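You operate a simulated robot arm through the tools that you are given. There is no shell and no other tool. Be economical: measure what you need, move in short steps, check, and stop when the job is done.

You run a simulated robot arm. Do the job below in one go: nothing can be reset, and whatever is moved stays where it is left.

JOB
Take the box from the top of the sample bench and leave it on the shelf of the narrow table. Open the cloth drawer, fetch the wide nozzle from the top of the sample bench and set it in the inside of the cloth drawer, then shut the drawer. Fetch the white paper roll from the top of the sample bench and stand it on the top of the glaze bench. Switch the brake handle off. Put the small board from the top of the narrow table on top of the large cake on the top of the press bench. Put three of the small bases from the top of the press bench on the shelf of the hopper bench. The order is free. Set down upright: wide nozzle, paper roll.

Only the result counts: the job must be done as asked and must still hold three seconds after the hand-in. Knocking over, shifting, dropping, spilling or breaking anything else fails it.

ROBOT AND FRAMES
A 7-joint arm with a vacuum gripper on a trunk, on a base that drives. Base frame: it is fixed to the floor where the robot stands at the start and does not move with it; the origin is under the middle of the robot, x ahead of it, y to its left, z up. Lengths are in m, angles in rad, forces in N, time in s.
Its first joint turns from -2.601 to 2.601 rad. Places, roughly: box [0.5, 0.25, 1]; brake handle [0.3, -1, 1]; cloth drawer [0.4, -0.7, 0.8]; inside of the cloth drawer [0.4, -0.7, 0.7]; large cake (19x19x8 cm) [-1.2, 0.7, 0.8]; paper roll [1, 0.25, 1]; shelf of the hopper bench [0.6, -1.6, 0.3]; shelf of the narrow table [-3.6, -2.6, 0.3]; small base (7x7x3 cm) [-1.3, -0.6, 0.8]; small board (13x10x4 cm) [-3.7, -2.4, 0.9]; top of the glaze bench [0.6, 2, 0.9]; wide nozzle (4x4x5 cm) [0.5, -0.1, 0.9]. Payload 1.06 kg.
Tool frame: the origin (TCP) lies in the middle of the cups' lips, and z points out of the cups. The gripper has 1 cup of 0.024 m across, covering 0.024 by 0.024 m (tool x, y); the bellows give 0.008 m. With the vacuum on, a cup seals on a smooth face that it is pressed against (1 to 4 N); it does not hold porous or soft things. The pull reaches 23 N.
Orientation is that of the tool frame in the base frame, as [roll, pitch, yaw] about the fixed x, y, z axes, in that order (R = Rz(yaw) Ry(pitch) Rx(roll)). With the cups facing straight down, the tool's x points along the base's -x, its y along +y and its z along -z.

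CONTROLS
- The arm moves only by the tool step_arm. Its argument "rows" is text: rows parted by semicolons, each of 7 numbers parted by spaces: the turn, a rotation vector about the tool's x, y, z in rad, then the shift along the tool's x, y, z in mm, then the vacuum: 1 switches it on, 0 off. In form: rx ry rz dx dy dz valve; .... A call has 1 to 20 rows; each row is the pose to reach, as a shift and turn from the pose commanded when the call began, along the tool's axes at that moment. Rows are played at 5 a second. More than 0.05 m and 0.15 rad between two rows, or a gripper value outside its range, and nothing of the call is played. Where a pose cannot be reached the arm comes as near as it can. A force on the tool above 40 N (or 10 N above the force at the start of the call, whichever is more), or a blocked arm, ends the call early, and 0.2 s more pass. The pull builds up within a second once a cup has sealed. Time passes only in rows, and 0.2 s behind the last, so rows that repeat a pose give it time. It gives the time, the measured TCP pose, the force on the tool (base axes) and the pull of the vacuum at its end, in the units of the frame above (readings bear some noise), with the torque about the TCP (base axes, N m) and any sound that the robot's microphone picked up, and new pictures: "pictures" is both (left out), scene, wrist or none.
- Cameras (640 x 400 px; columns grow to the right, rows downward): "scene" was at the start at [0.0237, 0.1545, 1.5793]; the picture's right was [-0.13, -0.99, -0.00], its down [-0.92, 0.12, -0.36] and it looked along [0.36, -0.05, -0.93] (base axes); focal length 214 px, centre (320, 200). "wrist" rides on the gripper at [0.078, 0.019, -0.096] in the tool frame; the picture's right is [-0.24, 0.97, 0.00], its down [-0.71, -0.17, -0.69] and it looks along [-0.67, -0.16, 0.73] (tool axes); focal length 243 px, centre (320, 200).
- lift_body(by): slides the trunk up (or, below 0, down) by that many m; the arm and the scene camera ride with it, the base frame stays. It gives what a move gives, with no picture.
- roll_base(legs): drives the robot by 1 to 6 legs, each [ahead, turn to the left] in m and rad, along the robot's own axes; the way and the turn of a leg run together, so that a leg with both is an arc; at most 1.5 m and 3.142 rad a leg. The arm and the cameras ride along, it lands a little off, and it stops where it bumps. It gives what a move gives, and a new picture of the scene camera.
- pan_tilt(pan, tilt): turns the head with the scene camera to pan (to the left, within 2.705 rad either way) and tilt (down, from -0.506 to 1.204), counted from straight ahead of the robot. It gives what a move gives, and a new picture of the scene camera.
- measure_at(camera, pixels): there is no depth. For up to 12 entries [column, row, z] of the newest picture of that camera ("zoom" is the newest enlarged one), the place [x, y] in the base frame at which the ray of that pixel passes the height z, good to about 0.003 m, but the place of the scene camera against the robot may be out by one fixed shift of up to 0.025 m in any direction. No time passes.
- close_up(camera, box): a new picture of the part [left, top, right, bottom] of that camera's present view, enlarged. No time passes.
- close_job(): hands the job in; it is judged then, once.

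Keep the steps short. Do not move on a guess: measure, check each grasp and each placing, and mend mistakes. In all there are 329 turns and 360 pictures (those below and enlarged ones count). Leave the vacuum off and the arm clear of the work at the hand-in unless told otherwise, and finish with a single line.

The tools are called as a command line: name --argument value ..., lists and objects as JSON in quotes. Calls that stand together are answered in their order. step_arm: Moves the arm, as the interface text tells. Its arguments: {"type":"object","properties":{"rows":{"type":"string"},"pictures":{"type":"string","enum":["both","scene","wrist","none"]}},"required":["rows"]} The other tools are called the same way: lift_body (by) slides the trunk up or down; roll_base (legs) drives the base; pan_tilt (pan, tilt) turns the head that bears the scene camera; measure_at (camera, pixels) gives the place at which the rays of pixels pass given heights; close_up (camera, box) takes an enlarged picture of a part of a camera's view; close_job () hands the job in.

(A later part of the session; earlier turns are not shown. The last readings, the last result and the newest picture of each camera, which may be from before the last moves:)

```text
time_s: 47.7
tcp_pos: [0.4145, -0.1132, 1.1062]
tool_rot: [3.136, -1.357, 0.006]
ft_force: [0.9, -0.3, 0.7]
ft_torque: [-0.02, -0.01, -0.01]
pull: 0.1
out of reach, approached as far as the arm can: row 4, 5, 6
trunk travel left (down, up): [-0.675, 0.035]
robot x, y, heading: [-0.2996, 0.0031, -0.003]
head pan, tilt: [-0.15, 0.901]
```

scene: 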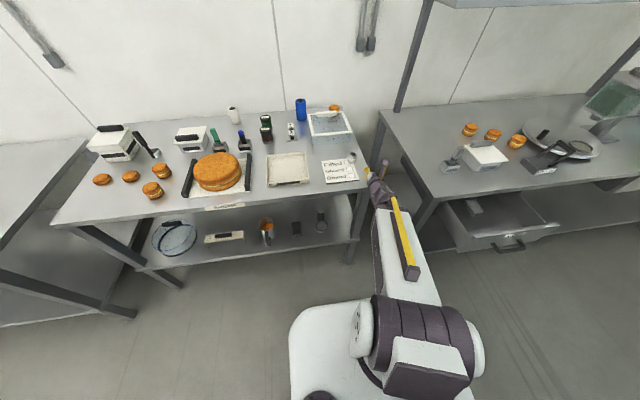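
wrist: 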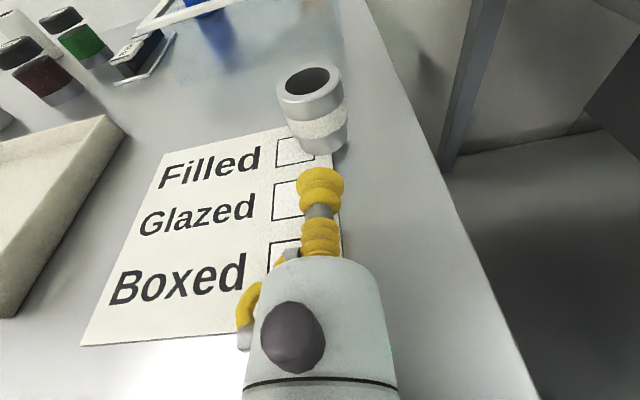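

I swing the tool round to point at +y (yaw ≈ 80°) while moving toward (0.47, −0.30, 1.08).

step_arm --rows "0.137 0 -0.0297 -2 19 6 0; 0.274 0 -0.0594 -3 38 12 0; 0.41 0 -0.089 -5 57 18 0; 0.547 0 -0.1187 -7 76 24 0; 0.684 0 -0.1484 -9 95 30 0; 0.82 0 -0.178 -10 114 36 0; 0.957 0 -0.2077 -12 133 43 0; 1.094 0 -0.2374 -14 152 49 0; 1.231 0 -0.267 -15 171 55 0; 1.364 0 -0.296 -17 190 61 0; 1.364 0 -0.296 -17 190 61 0" --pictures "both"

```text
time_s: 50.1
tcp_pos: [0.4695, -0.3035, 1.0756]
tool_rot: [-3.135, -1.356, 1.396]
ft_force: [0.4, -0.1, 0.3]
ft_torque: [-0.03, -0.03, 0.0]
pull: 0.0
trunk travel left (down, up): [-0.675, 0.035]
robot x, y, heading: [-0.2978, 0.0013, 0.0]
head pan, tilt: [-0.15, 0.901]
```

scene: 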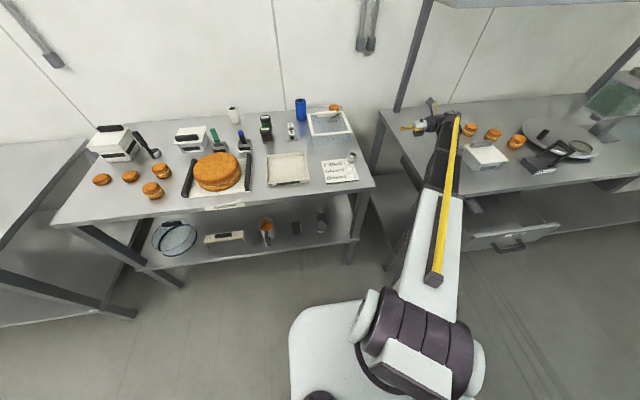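
wrist: 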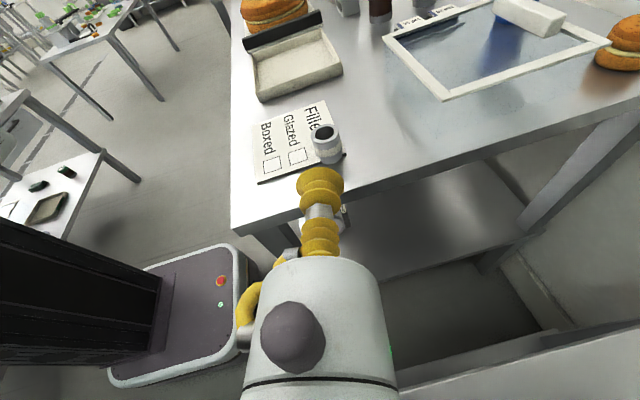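

The pose is good. I move over at height, then descend to z≈0.93 with the cup 2.5 cm short of the nozzle side.

step_arm --rows "0 0.02 0 8 -3 40 0; 0 0.04 0 16 -6 80 0; 0 0.04 0 24 -10 115 0; 0 0.04 0 29 -13 135 0; 0 0.04 0 -6 -13 143 0; 0 0.04 0 -42 -13 151 0; 0 0.04 0 -78 -13 158 0; 0 0.04 0 -95 -13 162 0" --pictures "both"

close_up --camera "wrist" --box '[220, 80, 420, 220]'

```text
time_s: 51.9
tcp_pos: [0.4824, -0.1633, 0.9482]
tool_rot: [-3.137, -1.395, 1.392]
ft_force: [-0.9, -0.1, -0.8]
ft_torque: [-0.01, 0.0, -0.05]
pull: 0.1
trunk travel left (down, up): [-0.675, 0.035]
robot x, y, heading: [-0.2985, -0.0005, -0.003]
head pan, tilt: [-0.15, 0.901]
```

scene: 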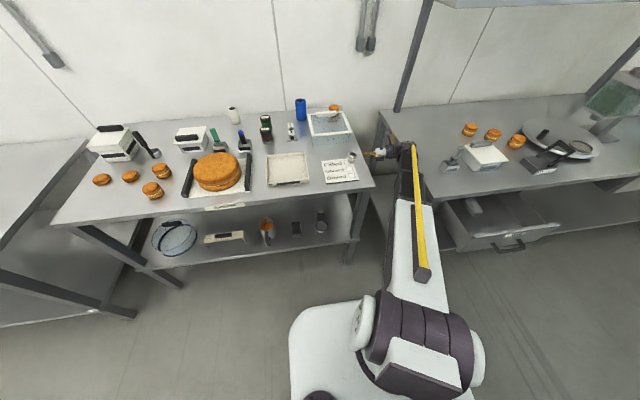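
wrist: 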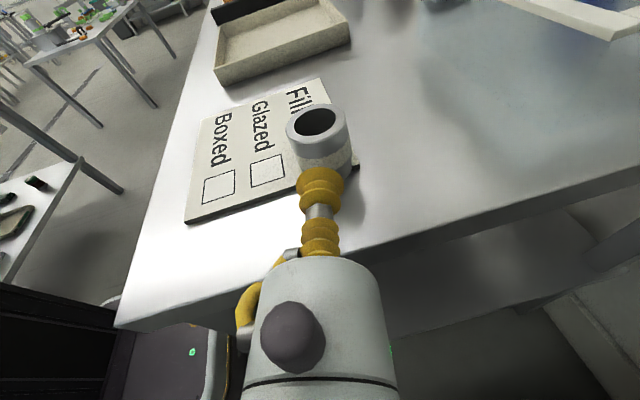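

```text
2.86 times, centred on (320, 150) of wrist
```

zoom: 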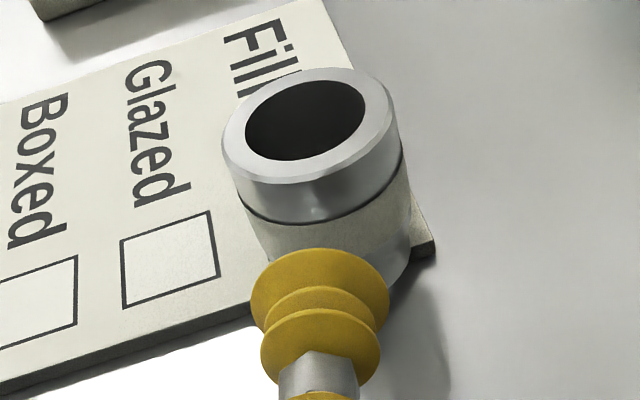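

Aligned with the nozzle's axis. I lower 14 mm and creep forward with vacuum on.

step_arm --rows "0 0 0 -14 0 3 1; 0 0 0 -14 0 10 1; 0 0 0 -14 0 16 1; 0 0 0 -14 0 20 1; 0 0 0 -14 0 23 1; 0 0 0 -14 0 23 1" --pictures "none"

step_arm --rows "0 0 0 0 0 2 1; 0 0 0 0 0 4 1; 0 0 0 0 0 4 1; 0 0 0 0 0 4 1" --pictures "wrist"

```text
time_s: 53.3
tcp_pos: [0.4843, -0.145, 0.9314]
tool_rot: [-3.137, -1.397, 1.392]
ft_force: [-0.9, -0.5, 0.3]
ft_torque: [-0.01, -0.01, 0.01]
pull: 0.0
trunk travel left (down, up): [-0.675, 0.035]
robot x, y, heading: [-0.2996, 0.0029, -0.006]
head pan, tilt: [-0.15, 0.901]
```

```text
time_s: 54.3
tcp_pos: [0.485, -0.1411, 0.9308]
tool_rot: [-3.136, -1.398, 1.391]
ft_force: [-0.4, 0.5, -0.4]
ft_torque: [-0.04, -0.01, 0.02]
pull: 0.1
trunk travel left (down, up): [-0.675, 0.035]
robot x, y, heading: [-0.2949, -0.0011, 0.001]
head pan, tilt: [-0.15, 0.901]
```

wrist: 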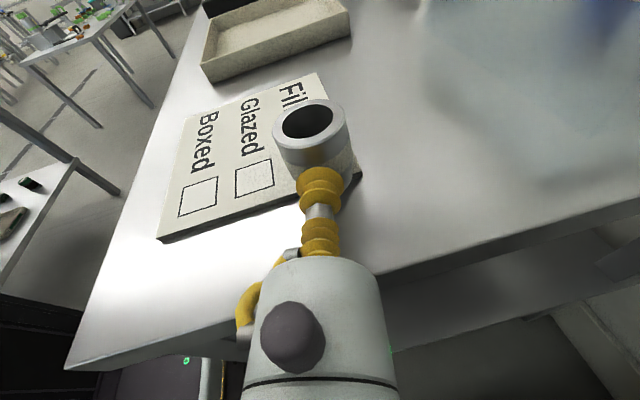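

Not yet touching; the nozzle is aligned (its higher top explains the slight left shift). Continue creeping.

step_arm --rows "0 0 0 0 0 2 1; 0 0 0 0 0 4 1; 0 0 0 0 0 6 1; 0 0 0 0 0 6 1; 0 0 0 0 0 6 1" --pictures "none"

step_arm --rows "0 0 0 0 0 2 1; 0 0 0 0 0 4 1; 0 0 0 0 0 4 1; 0 0 0 0 0 4 1" --pictures "wrist"

```text
time_s: 55.5
tcp_pos: [0.4865, -0.1357, 0.9314]
tool_rot: [-3.136, -1.396, 1.39]
ft_force: [0.3, -0.2, -0.3]
ft_torque: [0.01, 0.03, 0.02]
pull: 0.1
trunk travel left (down, up): [-0.675, 0.035]
robot x, y, heading: [-0.2982, -0.0009, -0.003]
head pan, tilt: [-0.15, 0.901]
```

```text
time_s: 56.5
tcp_pos: [0.4881, -0.1324, 0.9307]
tool_rot: [-3.134, -1.396, 1.39]
ft_force: [-0.8, -0.1, 0.0]
ft_torque: [0.0, 0.0, -0.02]
pull: 0.0
trunk travel left (down, up): [-0.675, 0.035]
robot x, y, heading: [-0.2958, 0.0003, -0.007]
head pan, tilt: [-0.15, 0.901]
```

wrist: 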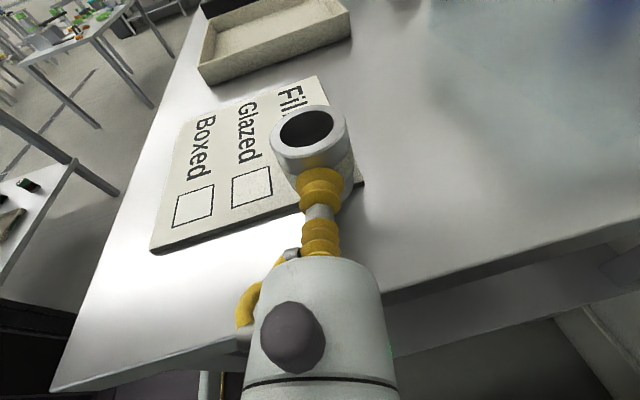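

step_arm --rows "0 0 0 0 0 2 1; 0 0 0 0 0 4 1; 0 0 0 0 0 4 1; 0 0 0 0 0 4 1" --pictures "none"

close_up --camera "wrist" --box '[250, 80, 400, 220]'

```text
time_s: 57.5
tcp_pos: [0.4883, -0.1284, 0.9281]
tool_rot: [-3.135, -1.397, 1.392]
ft_force: [0.0, -0.5, 0.2]
ft_torque: [0.0, -0.02, -0.02]
pull: 0.0
trunk travel left (down, up): [-0.675, 0.035]
robot x, y, heading: [-0.2962, -0.0002, -0.002]
head pan, tilt: [-0.15, 0.901]
```

```text
2.86 times, centred on (325, 150) of wrist
```

zoom: 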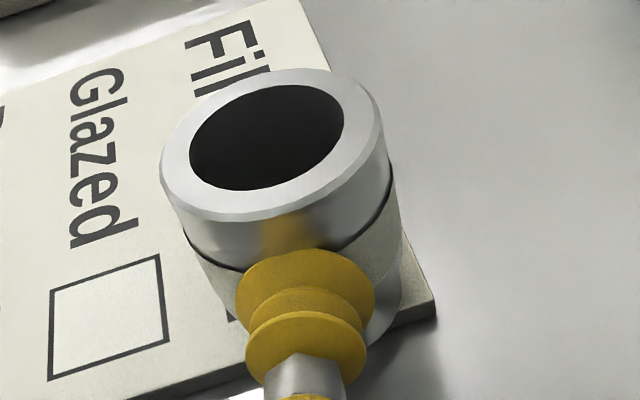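

Almost touching (reflection of the cup on the ring). Continue gently.

step_arm --rows "0 0 0 0 0 1 1; 0 0 0 0 0 2 1; 0 0 0 0 0 3 1; 0 0 0 0 0 3 1; 0 0 0 0 0 3 1" --pictures "none"

step_arm --rows "0 0 0 0 0 1 1; 0 0 0 0 0 2 1; 0 0 0 0 0 3 1; 0 0 0 0 0 3 1; 0 0 0 0 0 3 1" --pictures "wrist"

```text
time_s: 58.7
tcp_pos: [0.4873, -0.1264, 0.9284]
tool_rot: [-3.141, -1.396, 1.395]
ft_force: [-2.0, -18.3, 7.0]
ft_torque: [-0.99, 0.27, 0.44]
pull: 0.1
trunk travel left (down, up): [-0.675, 0.035]
robot x, y, heading: [-0.2989, 0.003, -0.005]
head pan, tilt: [-0.15, 0.901]
```

```text
time_s: 59.5
tcp_pos: [0.4878, -0.1271, 0.9282]
tool_rot: [3.14, -1.395, 1.395]
ft_force: [-4.0, -14.2, 4.2]
ft_torque: [-0.66, 0.28, 0.05]
pull: 0.2
trunk travel left (down, up): [-0.675, 0.035]
robot x, y, heading: [-0.2932, -0.0004, -0.011]
head pan, tilt: [-0.15, 0.901]
stopped in row 3: the force on the tool passed its limit at 41 N (the readings are from after the stop); the commanded pose is now the measured one
```

wrist: 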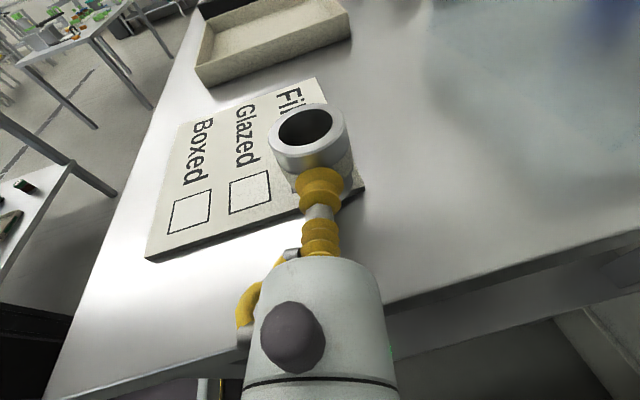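

Again a lower side part of the gripper (hose/valve side) met the bench edge (from force and torque: ~5 cm behind the lips, ~4 cm below the axis). Nothing moved. The smooth slim side of the gripper is tool +y, so I back off, rise and roll 90° so that +y faces down.

step_arm --rows "0 0 0 0 0 -8 0; 0 0 0 0 0 -35 0; 0 0 0 40 0 -45 0; 0 0 0.14 50 0 -45 0; 0 0 0.28 50 0 -45 0; 0 0 0.42 50 0 -45 0; 0 0 0.56 50 0 -45 0; 0 0 0.70 50 0 -45 0; 0 0 0.84 50 0 -45 0; 0 0 0.98 50 0 -45 0; 0 0 1.12 50 0 -45 0; 0 0 1.26 50 0 -45 0; 0 0 1.4 50 0 -45 0; 0 0 1.5 50 0 -45 0; 0 0 1.5708 50 0 -45 0" --pictures "both"

```text
time_s: 62.7
tcp_pos: [0.4826, -0.1598, 0.9851]
tool_rot: [-1.747, 0.003, -0.176]
ft_force: [0.5, 0.2, -0.6]
ft_torque: [0.01, -0.01, -0.02]
pull: 0.1
trunk travel left (down, up): [-0.675, 0.035]
robot x, y, heading: [-0.2964, -0.0002, -0.008]
head pan, tilt: [-0.15, 0.901]
```

scene: 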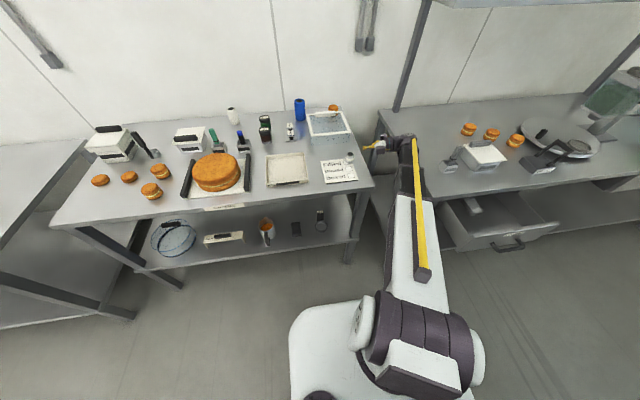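
wrist: 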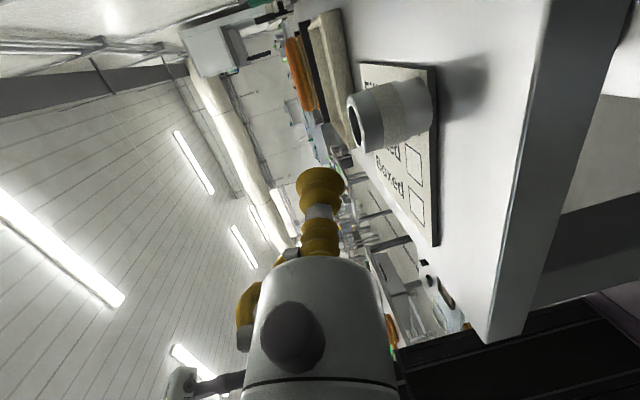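

Now the slim side faces down; the camera sees the nozzle from the side. I lower 5 cm and creep forward.

step_arm --rows "0 0 0 0 25 0 0; 0 0 0 0 50 2 0; 0 0 0 0 53 10 1; 0 0 0 0 53 17 1; 0 0 0 0 53 23 1; 0 0 0 0 53 26 1; 0 0 0 0 53 26 1" --pictures "wrist"

```text
time_s: 64.3
tcp_pos: [0.4857, -0.1431, 0.9285]
tool_rot: [-1.75, 0.0, -0.176]
ft_force: [0.7, 0.5, 1.3]
ft_torque: [-0.02, -0.03, -0.02]
pull: 0.1
trunk travel left (down, up): [-0.675, 0.035]
robot x, y, heading: [-0.2977, 0.0009, -0.006]
head pan, tilt: [-0.15, 0.901]
```

wrist: 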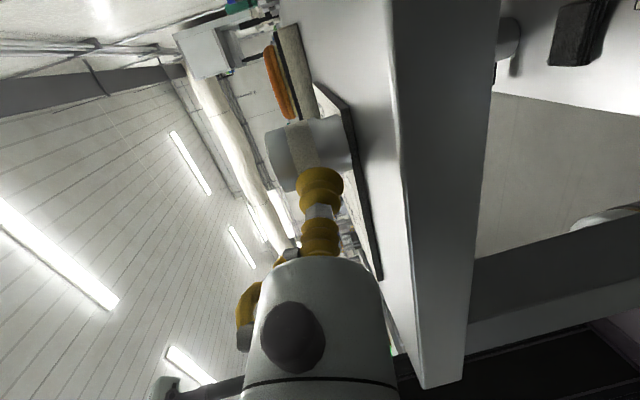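

close_up --camera "wrist" --box '[240, 80, 400, 220]'

```text
2.86 times, centred on (320, 150) of wrist
```

zoom: 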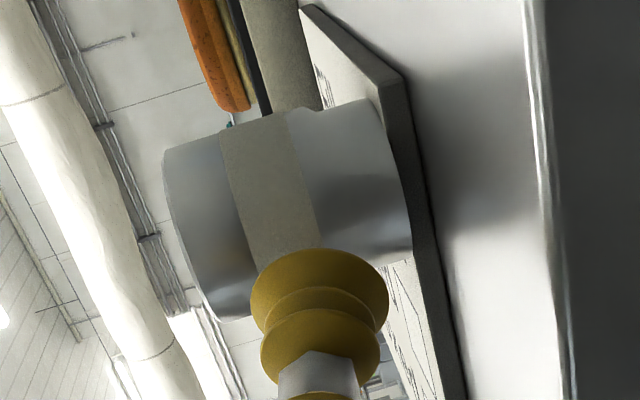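

The cup sits low, at the band/lower boundary. I raise 9 mm to centre it on the band and creep on.

step_arm --rows "0 0 0 0 -9 0 1; 0 0 0 0 -9 5 1; 0 0 0 0 -9 9 1; 0 0 0 0 -9 12 1; 0 0 0 0 -9 12 1; 0 0 0 0 -9 12 1" --pictures "wrist"

close_up --camera "wrist" --box '[240, 80, 400, 220]'

```text
time_s: 65.7
tcp_pos: [0.4881, -0.1288, 0.9343]
tool_rot: [-1.747, 0.0, -0.177]
ft_force: [0.0, -0.4, -0.4]
ft_torque: [-0.02, -0.01, 0.05]
pull: 0.2
trunk travel left (down, up): [-0.675, 0.035]
robot x, y, heading: [-0.2979, -0.0014, -0.007]
head pan, tilt: [-0.15, 0.901]
```

wrist: 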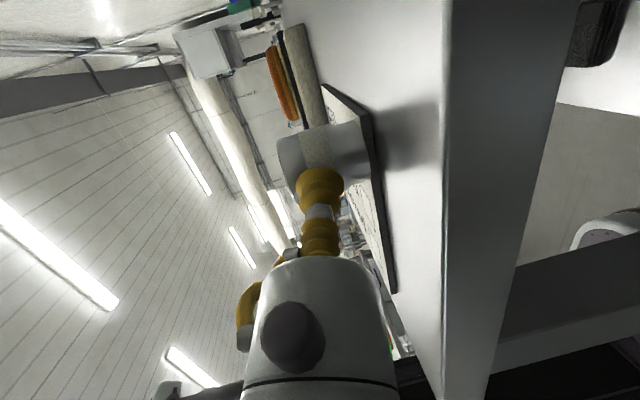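

```text
2.86 times, centred on (320, 150) of wrist
```

zoom: 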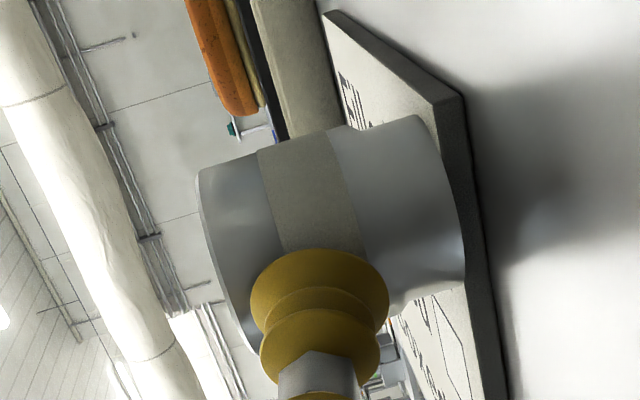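

Centred on the band. Creep on.

step_arm --rows "0 0 0 0 0 2 1; 0 0 0 0 0 4 1; 0 0 0 0 0 4 1; 0 0 0 0 0 4 1" --pictures "none"

step_arm --rows "0 0 0 0 0 2 1; 0 0 0 0 0 3 1; 0 0 0 0 0 3 1; 0 0 0 0 0 3 1" --pictures "wrist"

```text
time_s: 66.7
tcp_pos: [0.4897, -0.1257, 0.9341]
tool_rot: [-1.747, 0.0, -0.176]
ft_force: [-0.4, -0.8, 0.2]
ft_torque: [0.0, 0.05, 0.02]
pull: 0.0
trunk travel left (down, up): [-0.675, 0.035]
robot x, y, heading: [-0.2965, 0.0023, -0.008]
head pan, tilt: [-0.15, 0.901]
```

```text
time_s: 67.7
tcp_pos: [0.4901, -0.1227, 0.9337]
tool_rot: [-1.747, 0.001, -0.177]
ft_force: [0.7, -0.3, 0.1]
ft_torque: [-0.01, 0.0, -0.01]
pull: 0.1
trunk travel left (down, up): [-0.675, 0.035]
robot x, y, heading: [-0.2974, -0.0029, -0.006]
head pan, tilt: [-0.15, 0.901]
```

wrist: 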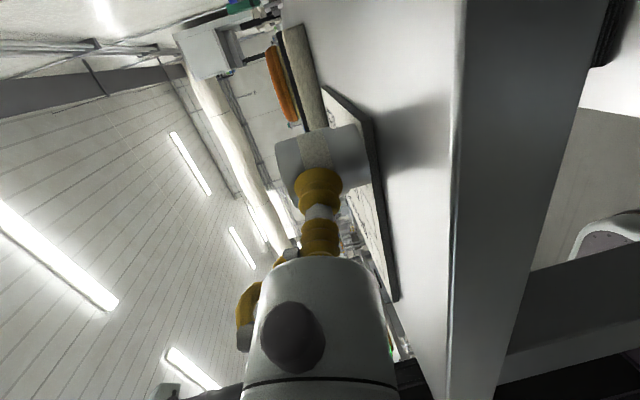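

step_arm --rows "0 0 0 0 0 2 1; 0 0 0 0 0 3 1; 0 0 0 0 0 3 1; 0 0 0 0 0 3 1" --pictures "none"

close_up --camera "wrist" --box '[240, 80, 400, 220]'

```text
time_s: 68.7
tcp_pos: [0.4904, -0.1201, 0.9335]
tool_rot: [-1.747, 0.001, -0.176]
ft_force: [-0.2, -0.4, 0.1]
ft_torque: [0.03, 0.0, -0.01]
pull: 0.2
trunk travel left (down, up): [-0.675, 0.035]
robot x, y, heading: [-0.2987, -0.003, -0.008]
head pan, tilt: [-0.15, 0.901]
```

```text
2.86 times, centred on (320, 150) of wrist
```

zoom: 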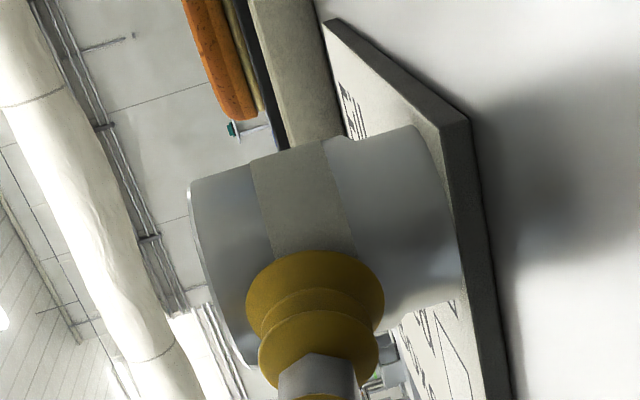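

step_arm --rows "0 0 0 0 0 2 1; 0 0 0 0 0 3 1; 0 0 0 0 0 3 1; 0 0 0 0 0 3 1; 0 0 0 0 0 3 1" --pictures "none"

close_up --camera "wrist" --box '[240, 80, 400, 220]'

```text
time_s: 69.9
tcp_pos: [0.4897, -0.1174, 0.9327]
tool_rot: [-1.747, 0.001, -0.177]
ft_force: [0.2, -1.1, -0.3]
ft_torque: [-0.01, 0.02, -0.02]
pull: 0.1
trunk travel left (down, up): [-0.675, 0.035]
robot x, y, heading: [-0.2978, 0.0004, -0.009]
head pan, tilt: [-0.15, 0.901]
```

```text
2.86 times, centred on (320, 150) of wrist
```

zoom: 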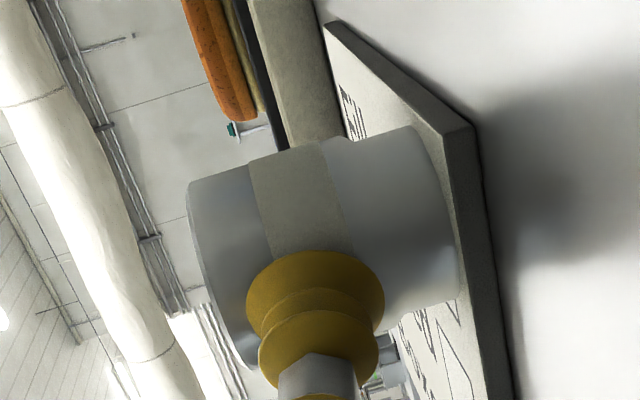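

The cup touches but the nozzle just slides without a seal (tilt 10°). I back off 6 mm, level the tool to about 3° and press again.

step_arm --rows "0 0 0 0 0 -6 1; 0.06 0 0 0 0 -6 1; 0.12 0 0 0 0 -6 1; 0.12 0 0 0 0 -6 1" --pictures "none"

close_up --camera "wrist" --box '[240, 80, 400, 220]'

```text
time_s: 70.9
tcp_pos: [0.4881, -0.1226, 0.9338]
tool_rot: [-1.626, 0.0, -0.176]
ft_force: [0.1, 0.7, -0.6]
ft_torque: [-0.02, 0.02, 0.0]
pull: 0.1
trunk travel left (down, up): [-0.675, 0.035]
robot x, y, heading: [-0.2948, -0.0004, -0.011]
head pan, tilt: [-0.15, 0.901]
```

```text
2.86 times, centred on (320, 150) of wrist
```

zoom: 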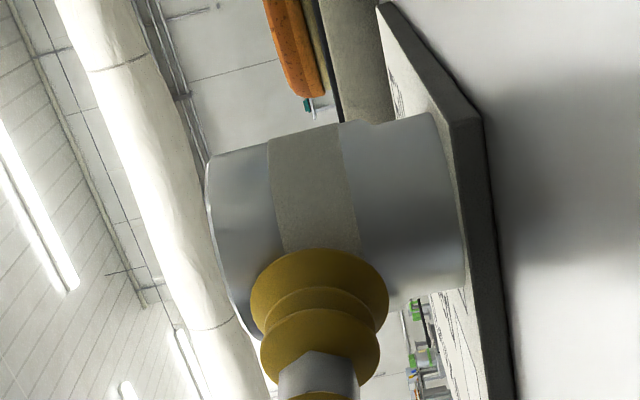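

step_arm --rows "0 0 0 0 0 3 1; 0 0 0 0 0 6 1; 0 0 0 0 0 8 1; 0 0 0 0 0 10 1; 0 0 0 0 0 10 1; 0 0 0 0 0 10 1" --pictures "none"

close_up --camera "wrist" --box '[240, 80, 400, 220]'

```text
time_s: 72.3
tcp_pos: [0.4899, -0.1141, 0.9332]
tool_rot: [-1.628, -0.002, -0.177]
ft_force: [-0.2, -0.3, -0.4]
ft_torque: [0.01, 0.0, 0.0]
pull: 0.0
trunk travel left (down, up): [-0.675, 0.035]
robot x, y, heading: [-0.2995, -0.0025, -0.011]
head pan, tilt: [-0.15, 0.901]
```

```text
2.86 times, centred on (320, 150) of wrist
```

zoom: 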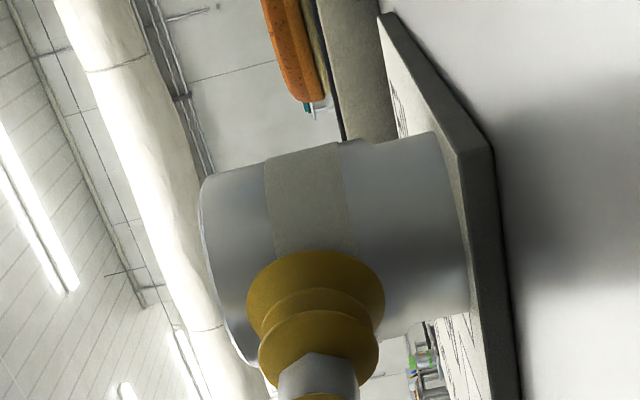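

Still no seal on the band. I try the smooth lower section: back 6 mm, down 9 mm, forward again.

step_arm --rows "0 0 0 0 0 -6 1; 0 0 0 0 9 -6 1; 0 0 0 0 9 -2 1; 0 0 0 0 9 2 1; 0 0 0 0 9 5 1; 0 0 0 0 9 5 1; 0 0 0 0 9 5 1" --pictures "none"

close_up --camera "wrist" --box '[240, 80, 400, 220]'

```text
time_s: 73.9
tcp_pos: [0.4911, -0.1085, 0.9239]
tool_rot: [-1.628, -0.001, -0.177]
ft_force: [-0.1, 0.4, -0.1]
ft_torque: [-0.02, -0.02, -0.01]
pull: 0.0
trunk travel left (down, up): [-0.675, 0.035]
robot x, y, heading: [-0.2995, 0.0008, -0.008]
head pan, tilt: [-0.15, 0.901]
```

```text
2.86 times, centred on (320, 150) of wrist
```

zoom: 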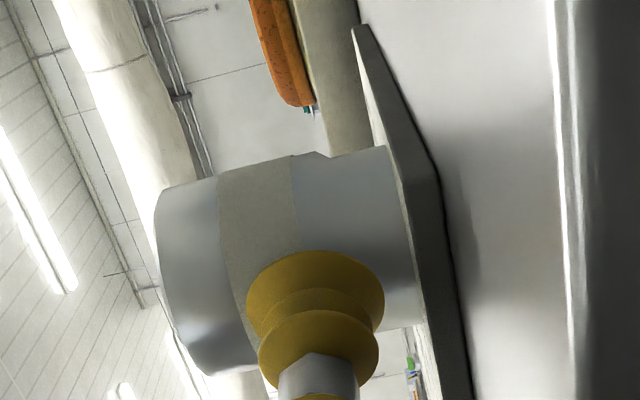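

No seal: the nozzle is light and slides with under 1 N. I back off, rise, turn the tool straight down and look from above to see where it stands and try pressing on it from the top, where the bench braces it.

step_arm --rows "0 0 0 0 0 -25 0; 0 0 0 0 0 -55 0; 0 0 0 0 -40 -55 0; 0 0 0 0 -85 -55 0; -0.14 0 0 0 -130 -55 0; -0.28 0 0 0 -150 -50 0; -0.42 0 0 0 -160 -40 0; -0.56 0 0 0 -160 -30 0; -0.7 0 0 0 -160 -20 0; -0.84 0 0 0 -160 -10 0; -0.98 0 0 0 -160 -5 0; -1.12 0 0 0 -160 0 0; -1.26 0 0 0 -160 5 0; -1.4 0 0 0 -160 10 0; -1.515 0 0 0 -160 15 0; -1.515 0 0 0 -160 15 0" --pictures "both"

```text
time_s: 77.3
tcp_pos: [0.4824, -0.159, 1.0808]
tool_rot: [-3.131, -0.001, -0.086]
ft_force: [0.2, -0.4, -0.1]
ft_torque: [0.01, 0.0, 0.01]
pull: 0.0
out of reach, approached as far as the arm can: row 8, 9, 10, 11, 12, 13, 14, 15, 16
trunk travel left (down, up): [-0.675, 0.035]
robot x, y, heading: [-0.2992, -0.0016, -0.004]
head pan, tilt: [-0.15, 0.901]
```

scene: 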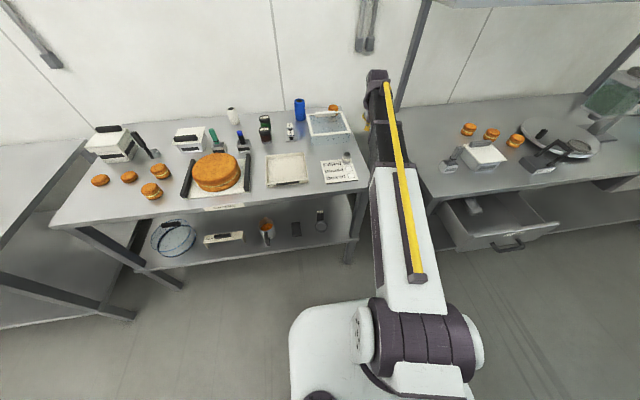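
wrist: 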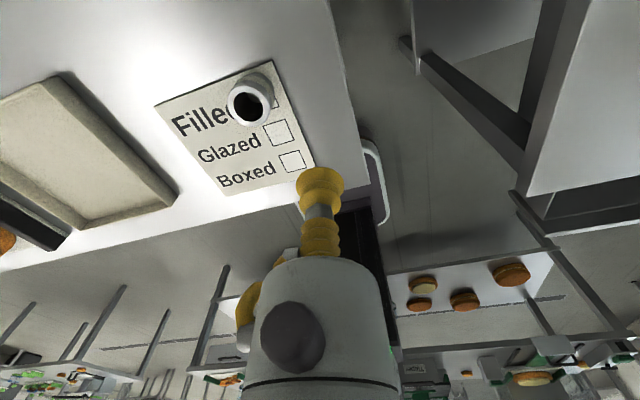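

measure_at --camera "wrist" --pixels '[[249, 103, 0.953], [230, 103, 0.953], [272, 97, 0.953], [156, 102, 0.905], [272, 62, 0.905], [315, 166, 0.905], [221, 197, 0.905], [249, 103, 0.945]]'

close_up --camera "wrist" --box '[140, 40, 340, 210]'

```text
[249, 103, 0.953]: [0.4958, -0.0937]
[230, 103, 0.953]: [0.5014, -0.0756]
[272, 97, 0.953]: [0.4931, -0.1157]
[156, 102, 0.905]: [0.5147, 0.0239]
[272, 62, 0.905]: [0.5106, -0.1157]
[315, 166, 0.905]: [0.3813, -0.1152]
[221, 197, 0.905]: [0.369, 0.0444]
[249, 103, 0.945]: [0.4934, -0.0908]
```

```text
2.35 times, centred on (240, 125) of wrist
```

zoom: 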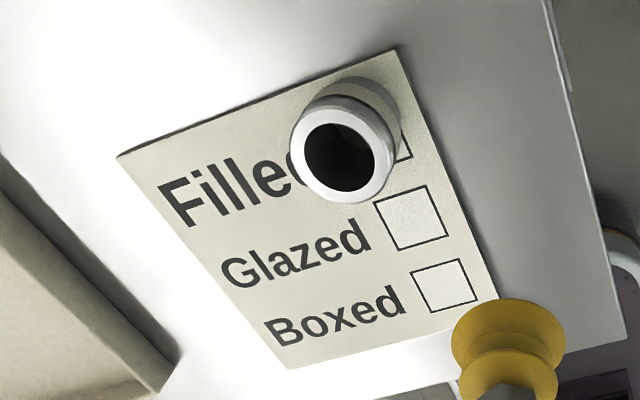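

The card has not moved; nozzle axis is now at about (0.4945, −0.092). I position the cup right above it and press down gently.

step_arm --rows "0 0 0 3 -34 0 0; 0 0 0 6 -68 0 0; 0 0 0 6 -68 45 0; 0 0 0 6 -68 85 1; 0 0 0 6 -68 105 1; 0 0 0 6 -68 115 1" --pictures "wrist"

close_up --camera "wrist" --box '[220, 100, 420, 220]'

```text
time_s: 78.7
tcp_pos: [0.4906, -0.1247, 0.9657]
tool_rot: [-3.117, -0.004, -0.043]
ft_force: [-0.1, -0.2, 0.8]
ft_torque: [-0.01, -0.01, 0.0]
pull: 0.2
out of reach, approached as far as the arm can: row 1, 2, 3, 4, 5, 6
trunk travel left (down, up): [-0.675, 0.035]
robot x, y, heading: [-0.2963, 0.0043, -0.003]
head pan, tilt: [-0.15, 0.901]
```

wrist: 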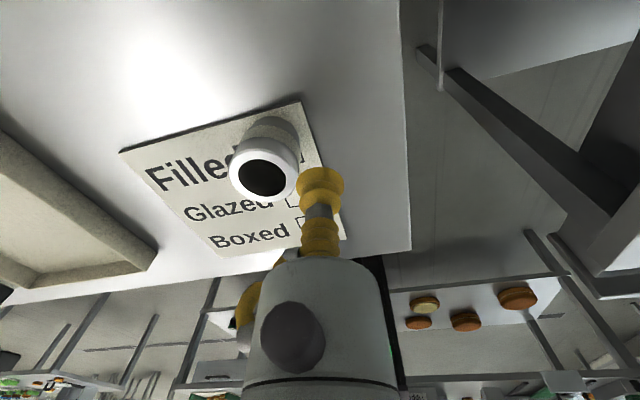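

```text
3.20 times, centred on (320, 160) of wrist
```

zoom: 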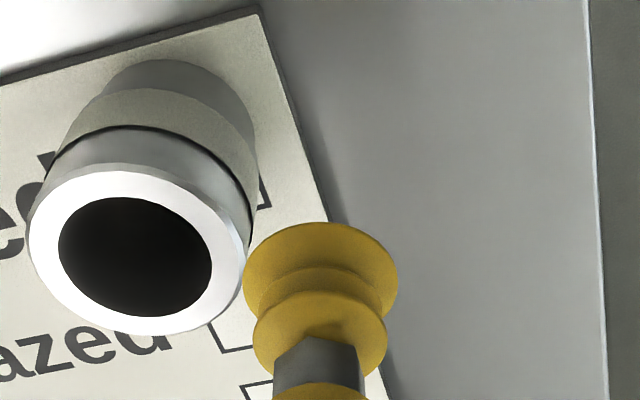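

A joint limit blocks this wrist roll. I rise a little and unwind the roll by 1.2 rad while moving over the nozzle.

step_arm --rows "0 0 0 0 0 -30 0; 0 0 -0.15 0 0 -60 0; 0 0 -0.3 0 0 -60 0; 0 0 -0.45 0 0 -60 0; 0 0 -0.6 0 0 -60 0; 0 0 -0.75 0 0 -60 0; 0 0 -0.9 0 0 -60 0; 0 0 -1.05 0 0 -60 0; 0 0 -1.2 3 -15 -60 0; 0 0 -1.2 5 -34 -60 0" --pictures "wrist"

```text
time_s: 80.9
tcp_pos: [0.4982, -0.0925, 1.0271]
tool_rot: [-3.139, -0.012, 1.117]
ft_force: [0.5, 0.3, 0.1]
ft_torque: [-0.03, 0.0, 0.0]
pull: 0.1
out of reach, approached as far as the arm can: row 1
trunk travel left (down, up): [-0.675, 0.035]
robot x, y, heading: [-0.2998, 0.0017, -0.008]
head pan, tilt: [-0.15, 0.901]
```

wrist: 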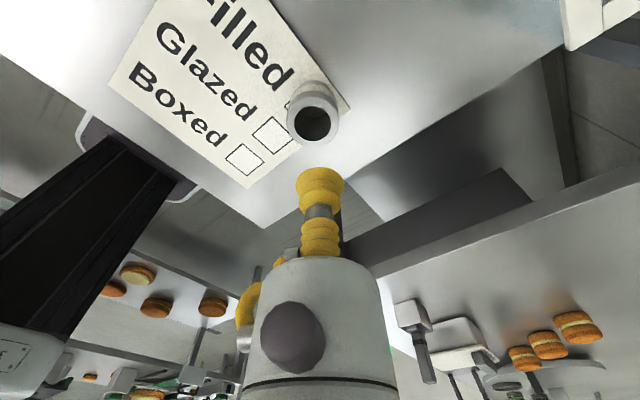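

measure_at --camera "wrist" --pixels '[[312, 119, 0.953], [320, 119, 0.953], [312, 119, 0.948]]'

close_up --camera "wrist" --box '[270, 70, 370, 150]'

```text
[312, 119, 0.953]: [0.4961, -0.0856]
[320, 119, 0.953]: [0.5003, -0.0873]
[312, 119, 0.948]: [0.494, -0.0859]
```

```text
5.00 times, centred on (320, 110) of wrist
```

zoom: 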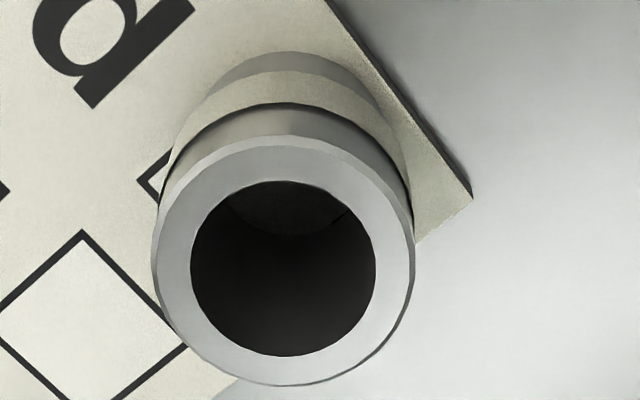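

Hole centre at about (0.494, −0.088). I correct by a few mm and press down from above.

step_arm --rows "0 0 0 2 -5 40 0; 0 0 0 2 -5 62 1; 0 0 0 2 -5 68 1; 0 0 0 2 -5 73 1; 0 0 0 2 -5 76 1; 0 0 0 2 -5 76 1" --pictures "wrist"

close_up --camera "wrist" --box '[250, 110, 390, 210]'

```text
time_s: 82.3
tcp_pos: [0.4942, -0.0866, 0.9515]
tool_rot: [-3.141, -0.012, 1.115]
ft_force: [1.8, 1.8, 4.2]
ft_torque: [-0.04, -0.03, 0.0]
pull: 23.1
trunk travel left (down, up): [-0.675, 0.035]
robot x, y, heading: [-0.2987, 0.0025, -0.007]
head pan, tilt: [-0.15, 0.901]
```

wrist: 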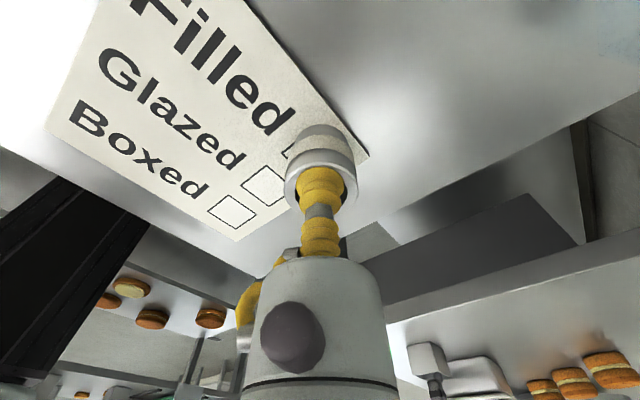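

```text
4.00 times, centred on (320, 160) of wrist
```

zoom: 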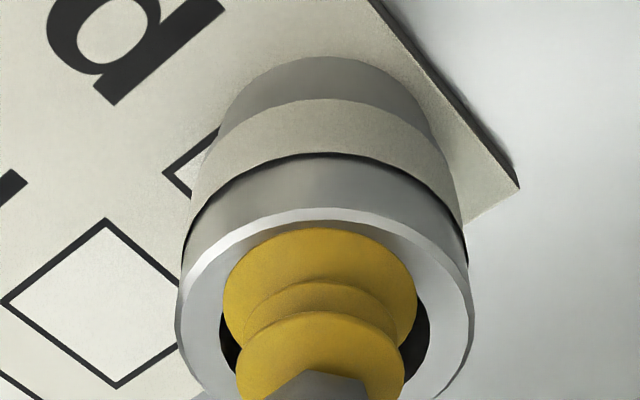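

Sealed from the top with 23 N pull. I lift it straight up and check.

step_arm --rows "0 0 0 0 0 -8 1; 0 0 0 0 0 -25 1; 0 0 0 0 0 -65 1; 0 0 0 0 0 -105 1; 0 0 0 0 0 -140 1; 0 0 0 0 0 -170 1" --pictures "wrist"

```text
time_s: 83.7
tcp_pos: [0.4947, -0.0888, 1.1194]
tool_rot: [-3.138, -0.012, 1.115]
ft_force: [-0.2, 0.2, -0.4]
ft_torque: [0.02, -0.02, -0.01]
pull: 22.9
trunk travel left (down, up): [-0.675, 0.035]
robot x, y, heading: [-0.2957, -0.0032, -0.011]
head pan, tilt: [-0.15, 0.901]
```

wrist: 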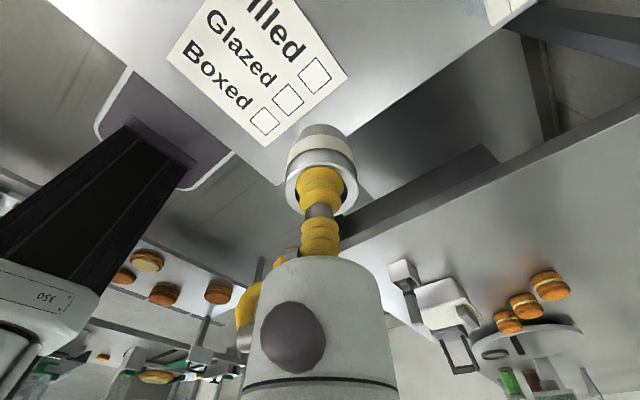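

The nozzle is held. I carry it along to above the drawer at (0.12, −0.72).

step_arm --rows "0 0 0.059 -46 -4 0 1; 0 0 0.118 -92 -7 0 1; 0 0 0.177 -137 -11 0 1; 0 0 0.235 -183 -15 0 1; 0 0 0.294 -229 -18 0 1; 0 0 0.353 -275 -22 0 1; 0 0 0.411 -320 -26 0 1; 0 0 0.47 -366 -29 0 1; 0 0 0.529 -412 -33 0 1; 0 0 0.588 -458 -37 0 1; 0 0 0.646 -504 -40 0 1; 0 0 0.705 -549 -44 0 1; 0 0 0.764 -595 -48 0 1; 0 0 0.823 -641 -51 0 1; 0 0 0.88 -687 -55 0 1; 0 0 0.94 -732 -59 0 1" --pictures "both"

```text
time_s: 87.1
tcp_pos: [0.1162, -0.7204, 1.1125]
tool_rot: [-3.13, -0.005, 0.176]
ft_force: [0.0, -0.6, -0.2]
ft_torque: [-0.01, -0.01, -0.01]
pull: 22.9
trunk travel left (down, up): [-0.675, 0.035]
robot x, y, heading: [-0.2968, -0.0017, -0.01]
head pan, tilt: [-0.15, 0.901]
```

scene: 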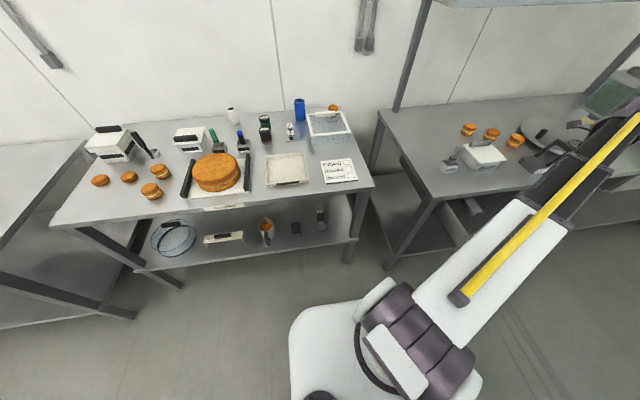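
wrist: 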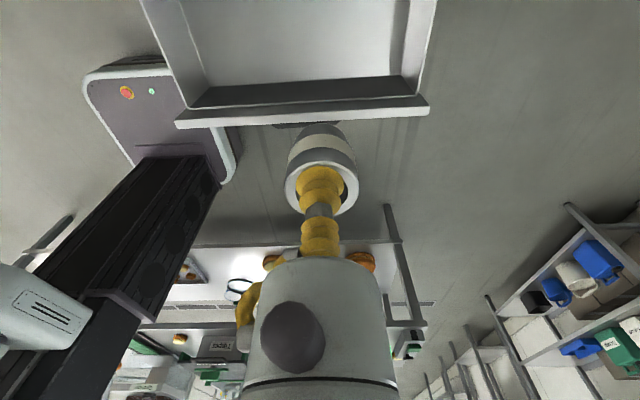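

measure_at --camera "wrist" --pixels '[[178, 125, 0.86], [428, 110, 0.86], [190, 108, 0.74], [418, 95, 0.74], [207, 85, 0.74], [402, 72, 0.74], [190, 108, 0.85], [418, 95, 0.85], [300, 60, 0.74], [300, 20, 0.74]]'

close_up --camera "wrist" --box '[140, 0, 440, 180]'

```text
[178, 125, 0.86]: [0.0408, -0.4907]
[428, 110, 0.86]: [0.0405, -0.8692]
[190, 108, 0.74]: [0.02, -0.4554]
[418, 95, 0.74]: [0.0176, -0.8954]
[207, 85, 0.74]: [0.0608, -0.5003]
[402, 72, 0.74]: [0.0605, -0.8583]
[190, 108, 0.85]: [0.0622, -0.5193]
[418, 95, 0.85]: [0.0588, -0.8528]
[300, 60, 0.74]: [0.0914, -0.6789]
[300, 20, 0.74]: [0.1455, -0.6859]
```

```text
2.13 times, centred on (290, 90) of wrist
```

zoom: 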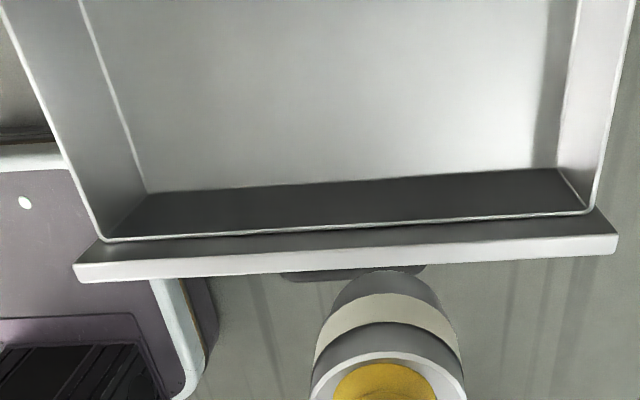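

The drawer floor is z≈0.745, inner front wall at x≈0.06, sides at y −0.50 and −0.86. (0.116, −0.72) is well inside. I lower to about 1.5 cm above the floor.

step_arm --rows "0 0 0 0 0 45 1; 0 0 0 0 0 90 1; 0 0 0 0 0 135 1; 0 0 0 0 0 180 1; 0 0 0 0 0 225 1; 0 0 0 0 0 265 1; 0 0 0 0 0 290 1; 0 0 0 0 0 300 1" --pictures "wrist"

```text
time_s: 88.9
tcp_pos: [0.1207, -0.7179, 0.8113]
tool_rot: [-3.131, -0.005, 0.175]
ft_force: [-0.6, 0.1, -0.6]
ft_torque: [0.02, 0.01, 0.01]
pull: 23.0
trunk travel left (down, up): [-0.675, 0.035]
robot x, y, heading: [-0.2985, -0.0002, -0.006]
head pan, tilt: [-0.15, 0.901]
```

wrist: 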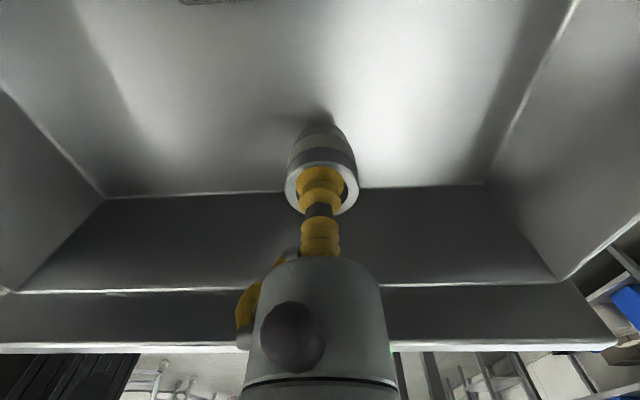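

Inside the drawer and near the floor. I creep down to contact.

step_arm --rows "0 0 0 0 0 4 1; 0 0 0 0 0 8 1; 0 0 0 0 0 11 1; 0 0 0 0 0 14 1" --pictures "none"

step_arm --rows "0 0 0 0 0 2 1; 0 0 0 0 0 4 1; 0 0 0 0 0 4 1" --pictures "wrist"

```text
time_s: 89.9
tcp_pos: [0.1172, -0.7163, 0.8004]
tool_rot: [-3.135, -0.009, 0.174]
ft_force: [-10.9, -4.5, 28.1]
ft_torque: [0.48, -3.96, -0.49]
pull: 22.4
trunk travel left (down, up): [-0.675, 0.035]
robot x, y, heading: [-0.2982, 0.0001, -0.012]
head pan, tilt: [-0.15, 0.901]
```

```text
time_s: 90.3
tcp_pos: [0.1175, -0.717, 0.8005]
tool_rot: [-3.135, -0.01, 0.171]
ft_force: [-10.8, 3.8, 17.8]
ft_torque: [-0.29, -2.93, 0.36]
pull: 22.5
trunk travel left (down, up): [-0.675, 0.035]
robot x, y, heading: [-0.2937, 0.0018, -0.014]
head pan, tilt: [-0.15, 0.901]
stopped in row 1: the force on the tool passed its limit at 43 N (the readings are from after the stop); the commanded pose is now the measured one
```

wrist: 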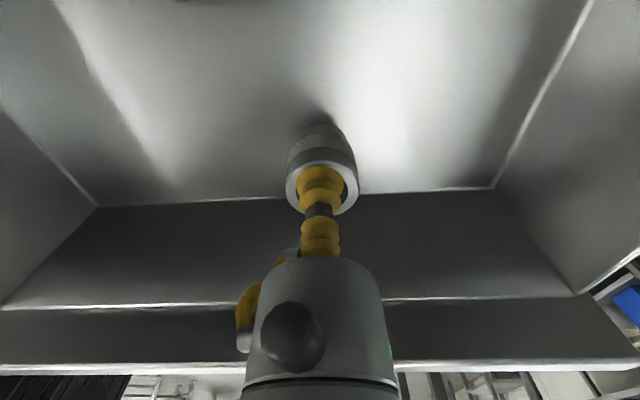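

The torque shows the camera mount is resting on the bench edge (x≈0.235), not the nozzle on the floor. I raise, turn the tool so the camera faces +y along the drawer, and lower again.

step_arm --rows "0 0 0 0 0 -10 1; 0 0 0 0 0 -50 1; 0 0 0 0 0 -80 1; 0 0 -0.14 0 0 -90 1; 0 0 -0.28 0 0 -90 1; 0 0 -0.42 0 0 -90 1; 0 0 -0.56 0 0 -90 1; 0 0 -0.7 0 0 -90 1; 0 0 -0.84 0 0 -90 1; 0 0 -0.98 0 0 -90 1; 0 0 -1.12 0 0 -90 1; 0 0 -1.26 0 0 -90 1; 0 0 -1.4 0 0 -90 1; 0 0 -1.4 0 0 -70 1" --pictures "wrist"

```text
time_s: 93.3
tcp_pos: [0.119, -0.7182, 0.8675]
tool_rot: [3.133, -0.008, 1.575]
ft_force: [0.0, -0.5, -1.3]
ft_torque: [-0.01, -0.01, 0.0]
pull: 22.7
trunk travel left (down, up): [-0.675, 0.035]
robot x, y, heading: [-0.2981, 0.0017, -0.01]
head pan, tilt: [-0.15, 0.901]
```

wrist: 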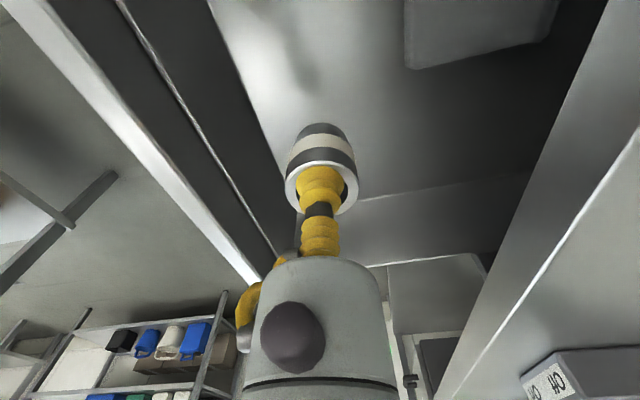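

step_arm --rows "0 0 0 0 0 30 1; 0 0 0 0 0 55 1; 0 0 0 0 0 63 1; 0 0 0 0 0 66 1" --pictures "none"

step_arm --rows "0 0 0 0 0 2 1; 0 0 0 0 0 4 1; 0 0 0 0 0 4 1" --pictures "wrist"

```text
time_s: 94.3
tcp_pos: [0.1202, -0.7195, 0.8017]
tool_rot: [3.135, -0.008, 1.574]
ft_force: [-0.2, 0.8, -0.1]
ft_torque: [-0.02, 0.02, 0.0]
pull: 22.5
trunk travel left (down, up): [-0.675, 0.035]
robot x, y, heading: [-0.2961, 0.002, -0.009]
head pan, tilt: [-0.15, 0.901]
```

```text
time_s: 95.1
tcp_pos: [0.1206, -0.7182, 0.7981]
tool_rot: [3.134, -0.009, 1.571]
ft_force: [-0.6, 0.8, -1.2]
ft_torque: [-0.01, -0.02, -0.02]
pull: 23.1
trunk travel left (down, up): [-0.675, 0.035]
robot x, y, heading: [-0.2992, 0.0, -0.009]
head pan, tilt: [-0.15, 0.901]
```

wrist: 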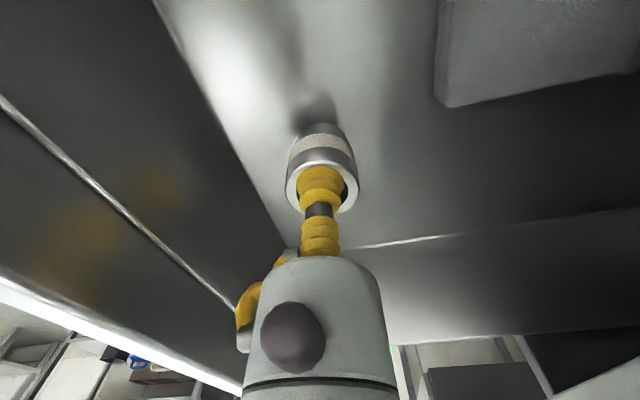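

step_arm --rows "0 0 0 0 0 3 1; 0 0 0 0 0 6 1; 0 0 0 0 0 8 1; 0 0 0 0 0 8 1" --pictures "none"

step_arm --rows "0 0 0 0 0 3 1; 0 0 0 0 0 6 1; 0 0 0 0 0 6 1" --pictures "none"

```text
time_s: 96.1
tcp_pos: [0.1194, -0.7186, 0.7891]
tool_rot: [3.134, -0.009, 1.572]
ft_force: [0.3, 0.2, -0.3]
ft_torque: [0.0, 0.03, 0.0]
pull: 23.0
trunk travel left (down, up): [-0.675, 0.035]
robot x, y, heading: [-0.2967, -0.0024, -0.011]
head pan, tilt: [-0.15, 0.901]
```

```text
time_s: 96.9
tcp_pos: [0.1201, -0.7175, 0.7841]
tool_rot: [3.135, -0.009, 1.572]
ft_force: [-0.1, -0.9, -0.4]
ft_torque: [0.01, 0.0, 0.02]
pull: 22.7
trunk travel left (down, up): [-0.675, 0.035]
robot x, y, heading: [-0.2963, 0.0038, -0.007]
head pan, tilt: [-0.15, 0.901]
```

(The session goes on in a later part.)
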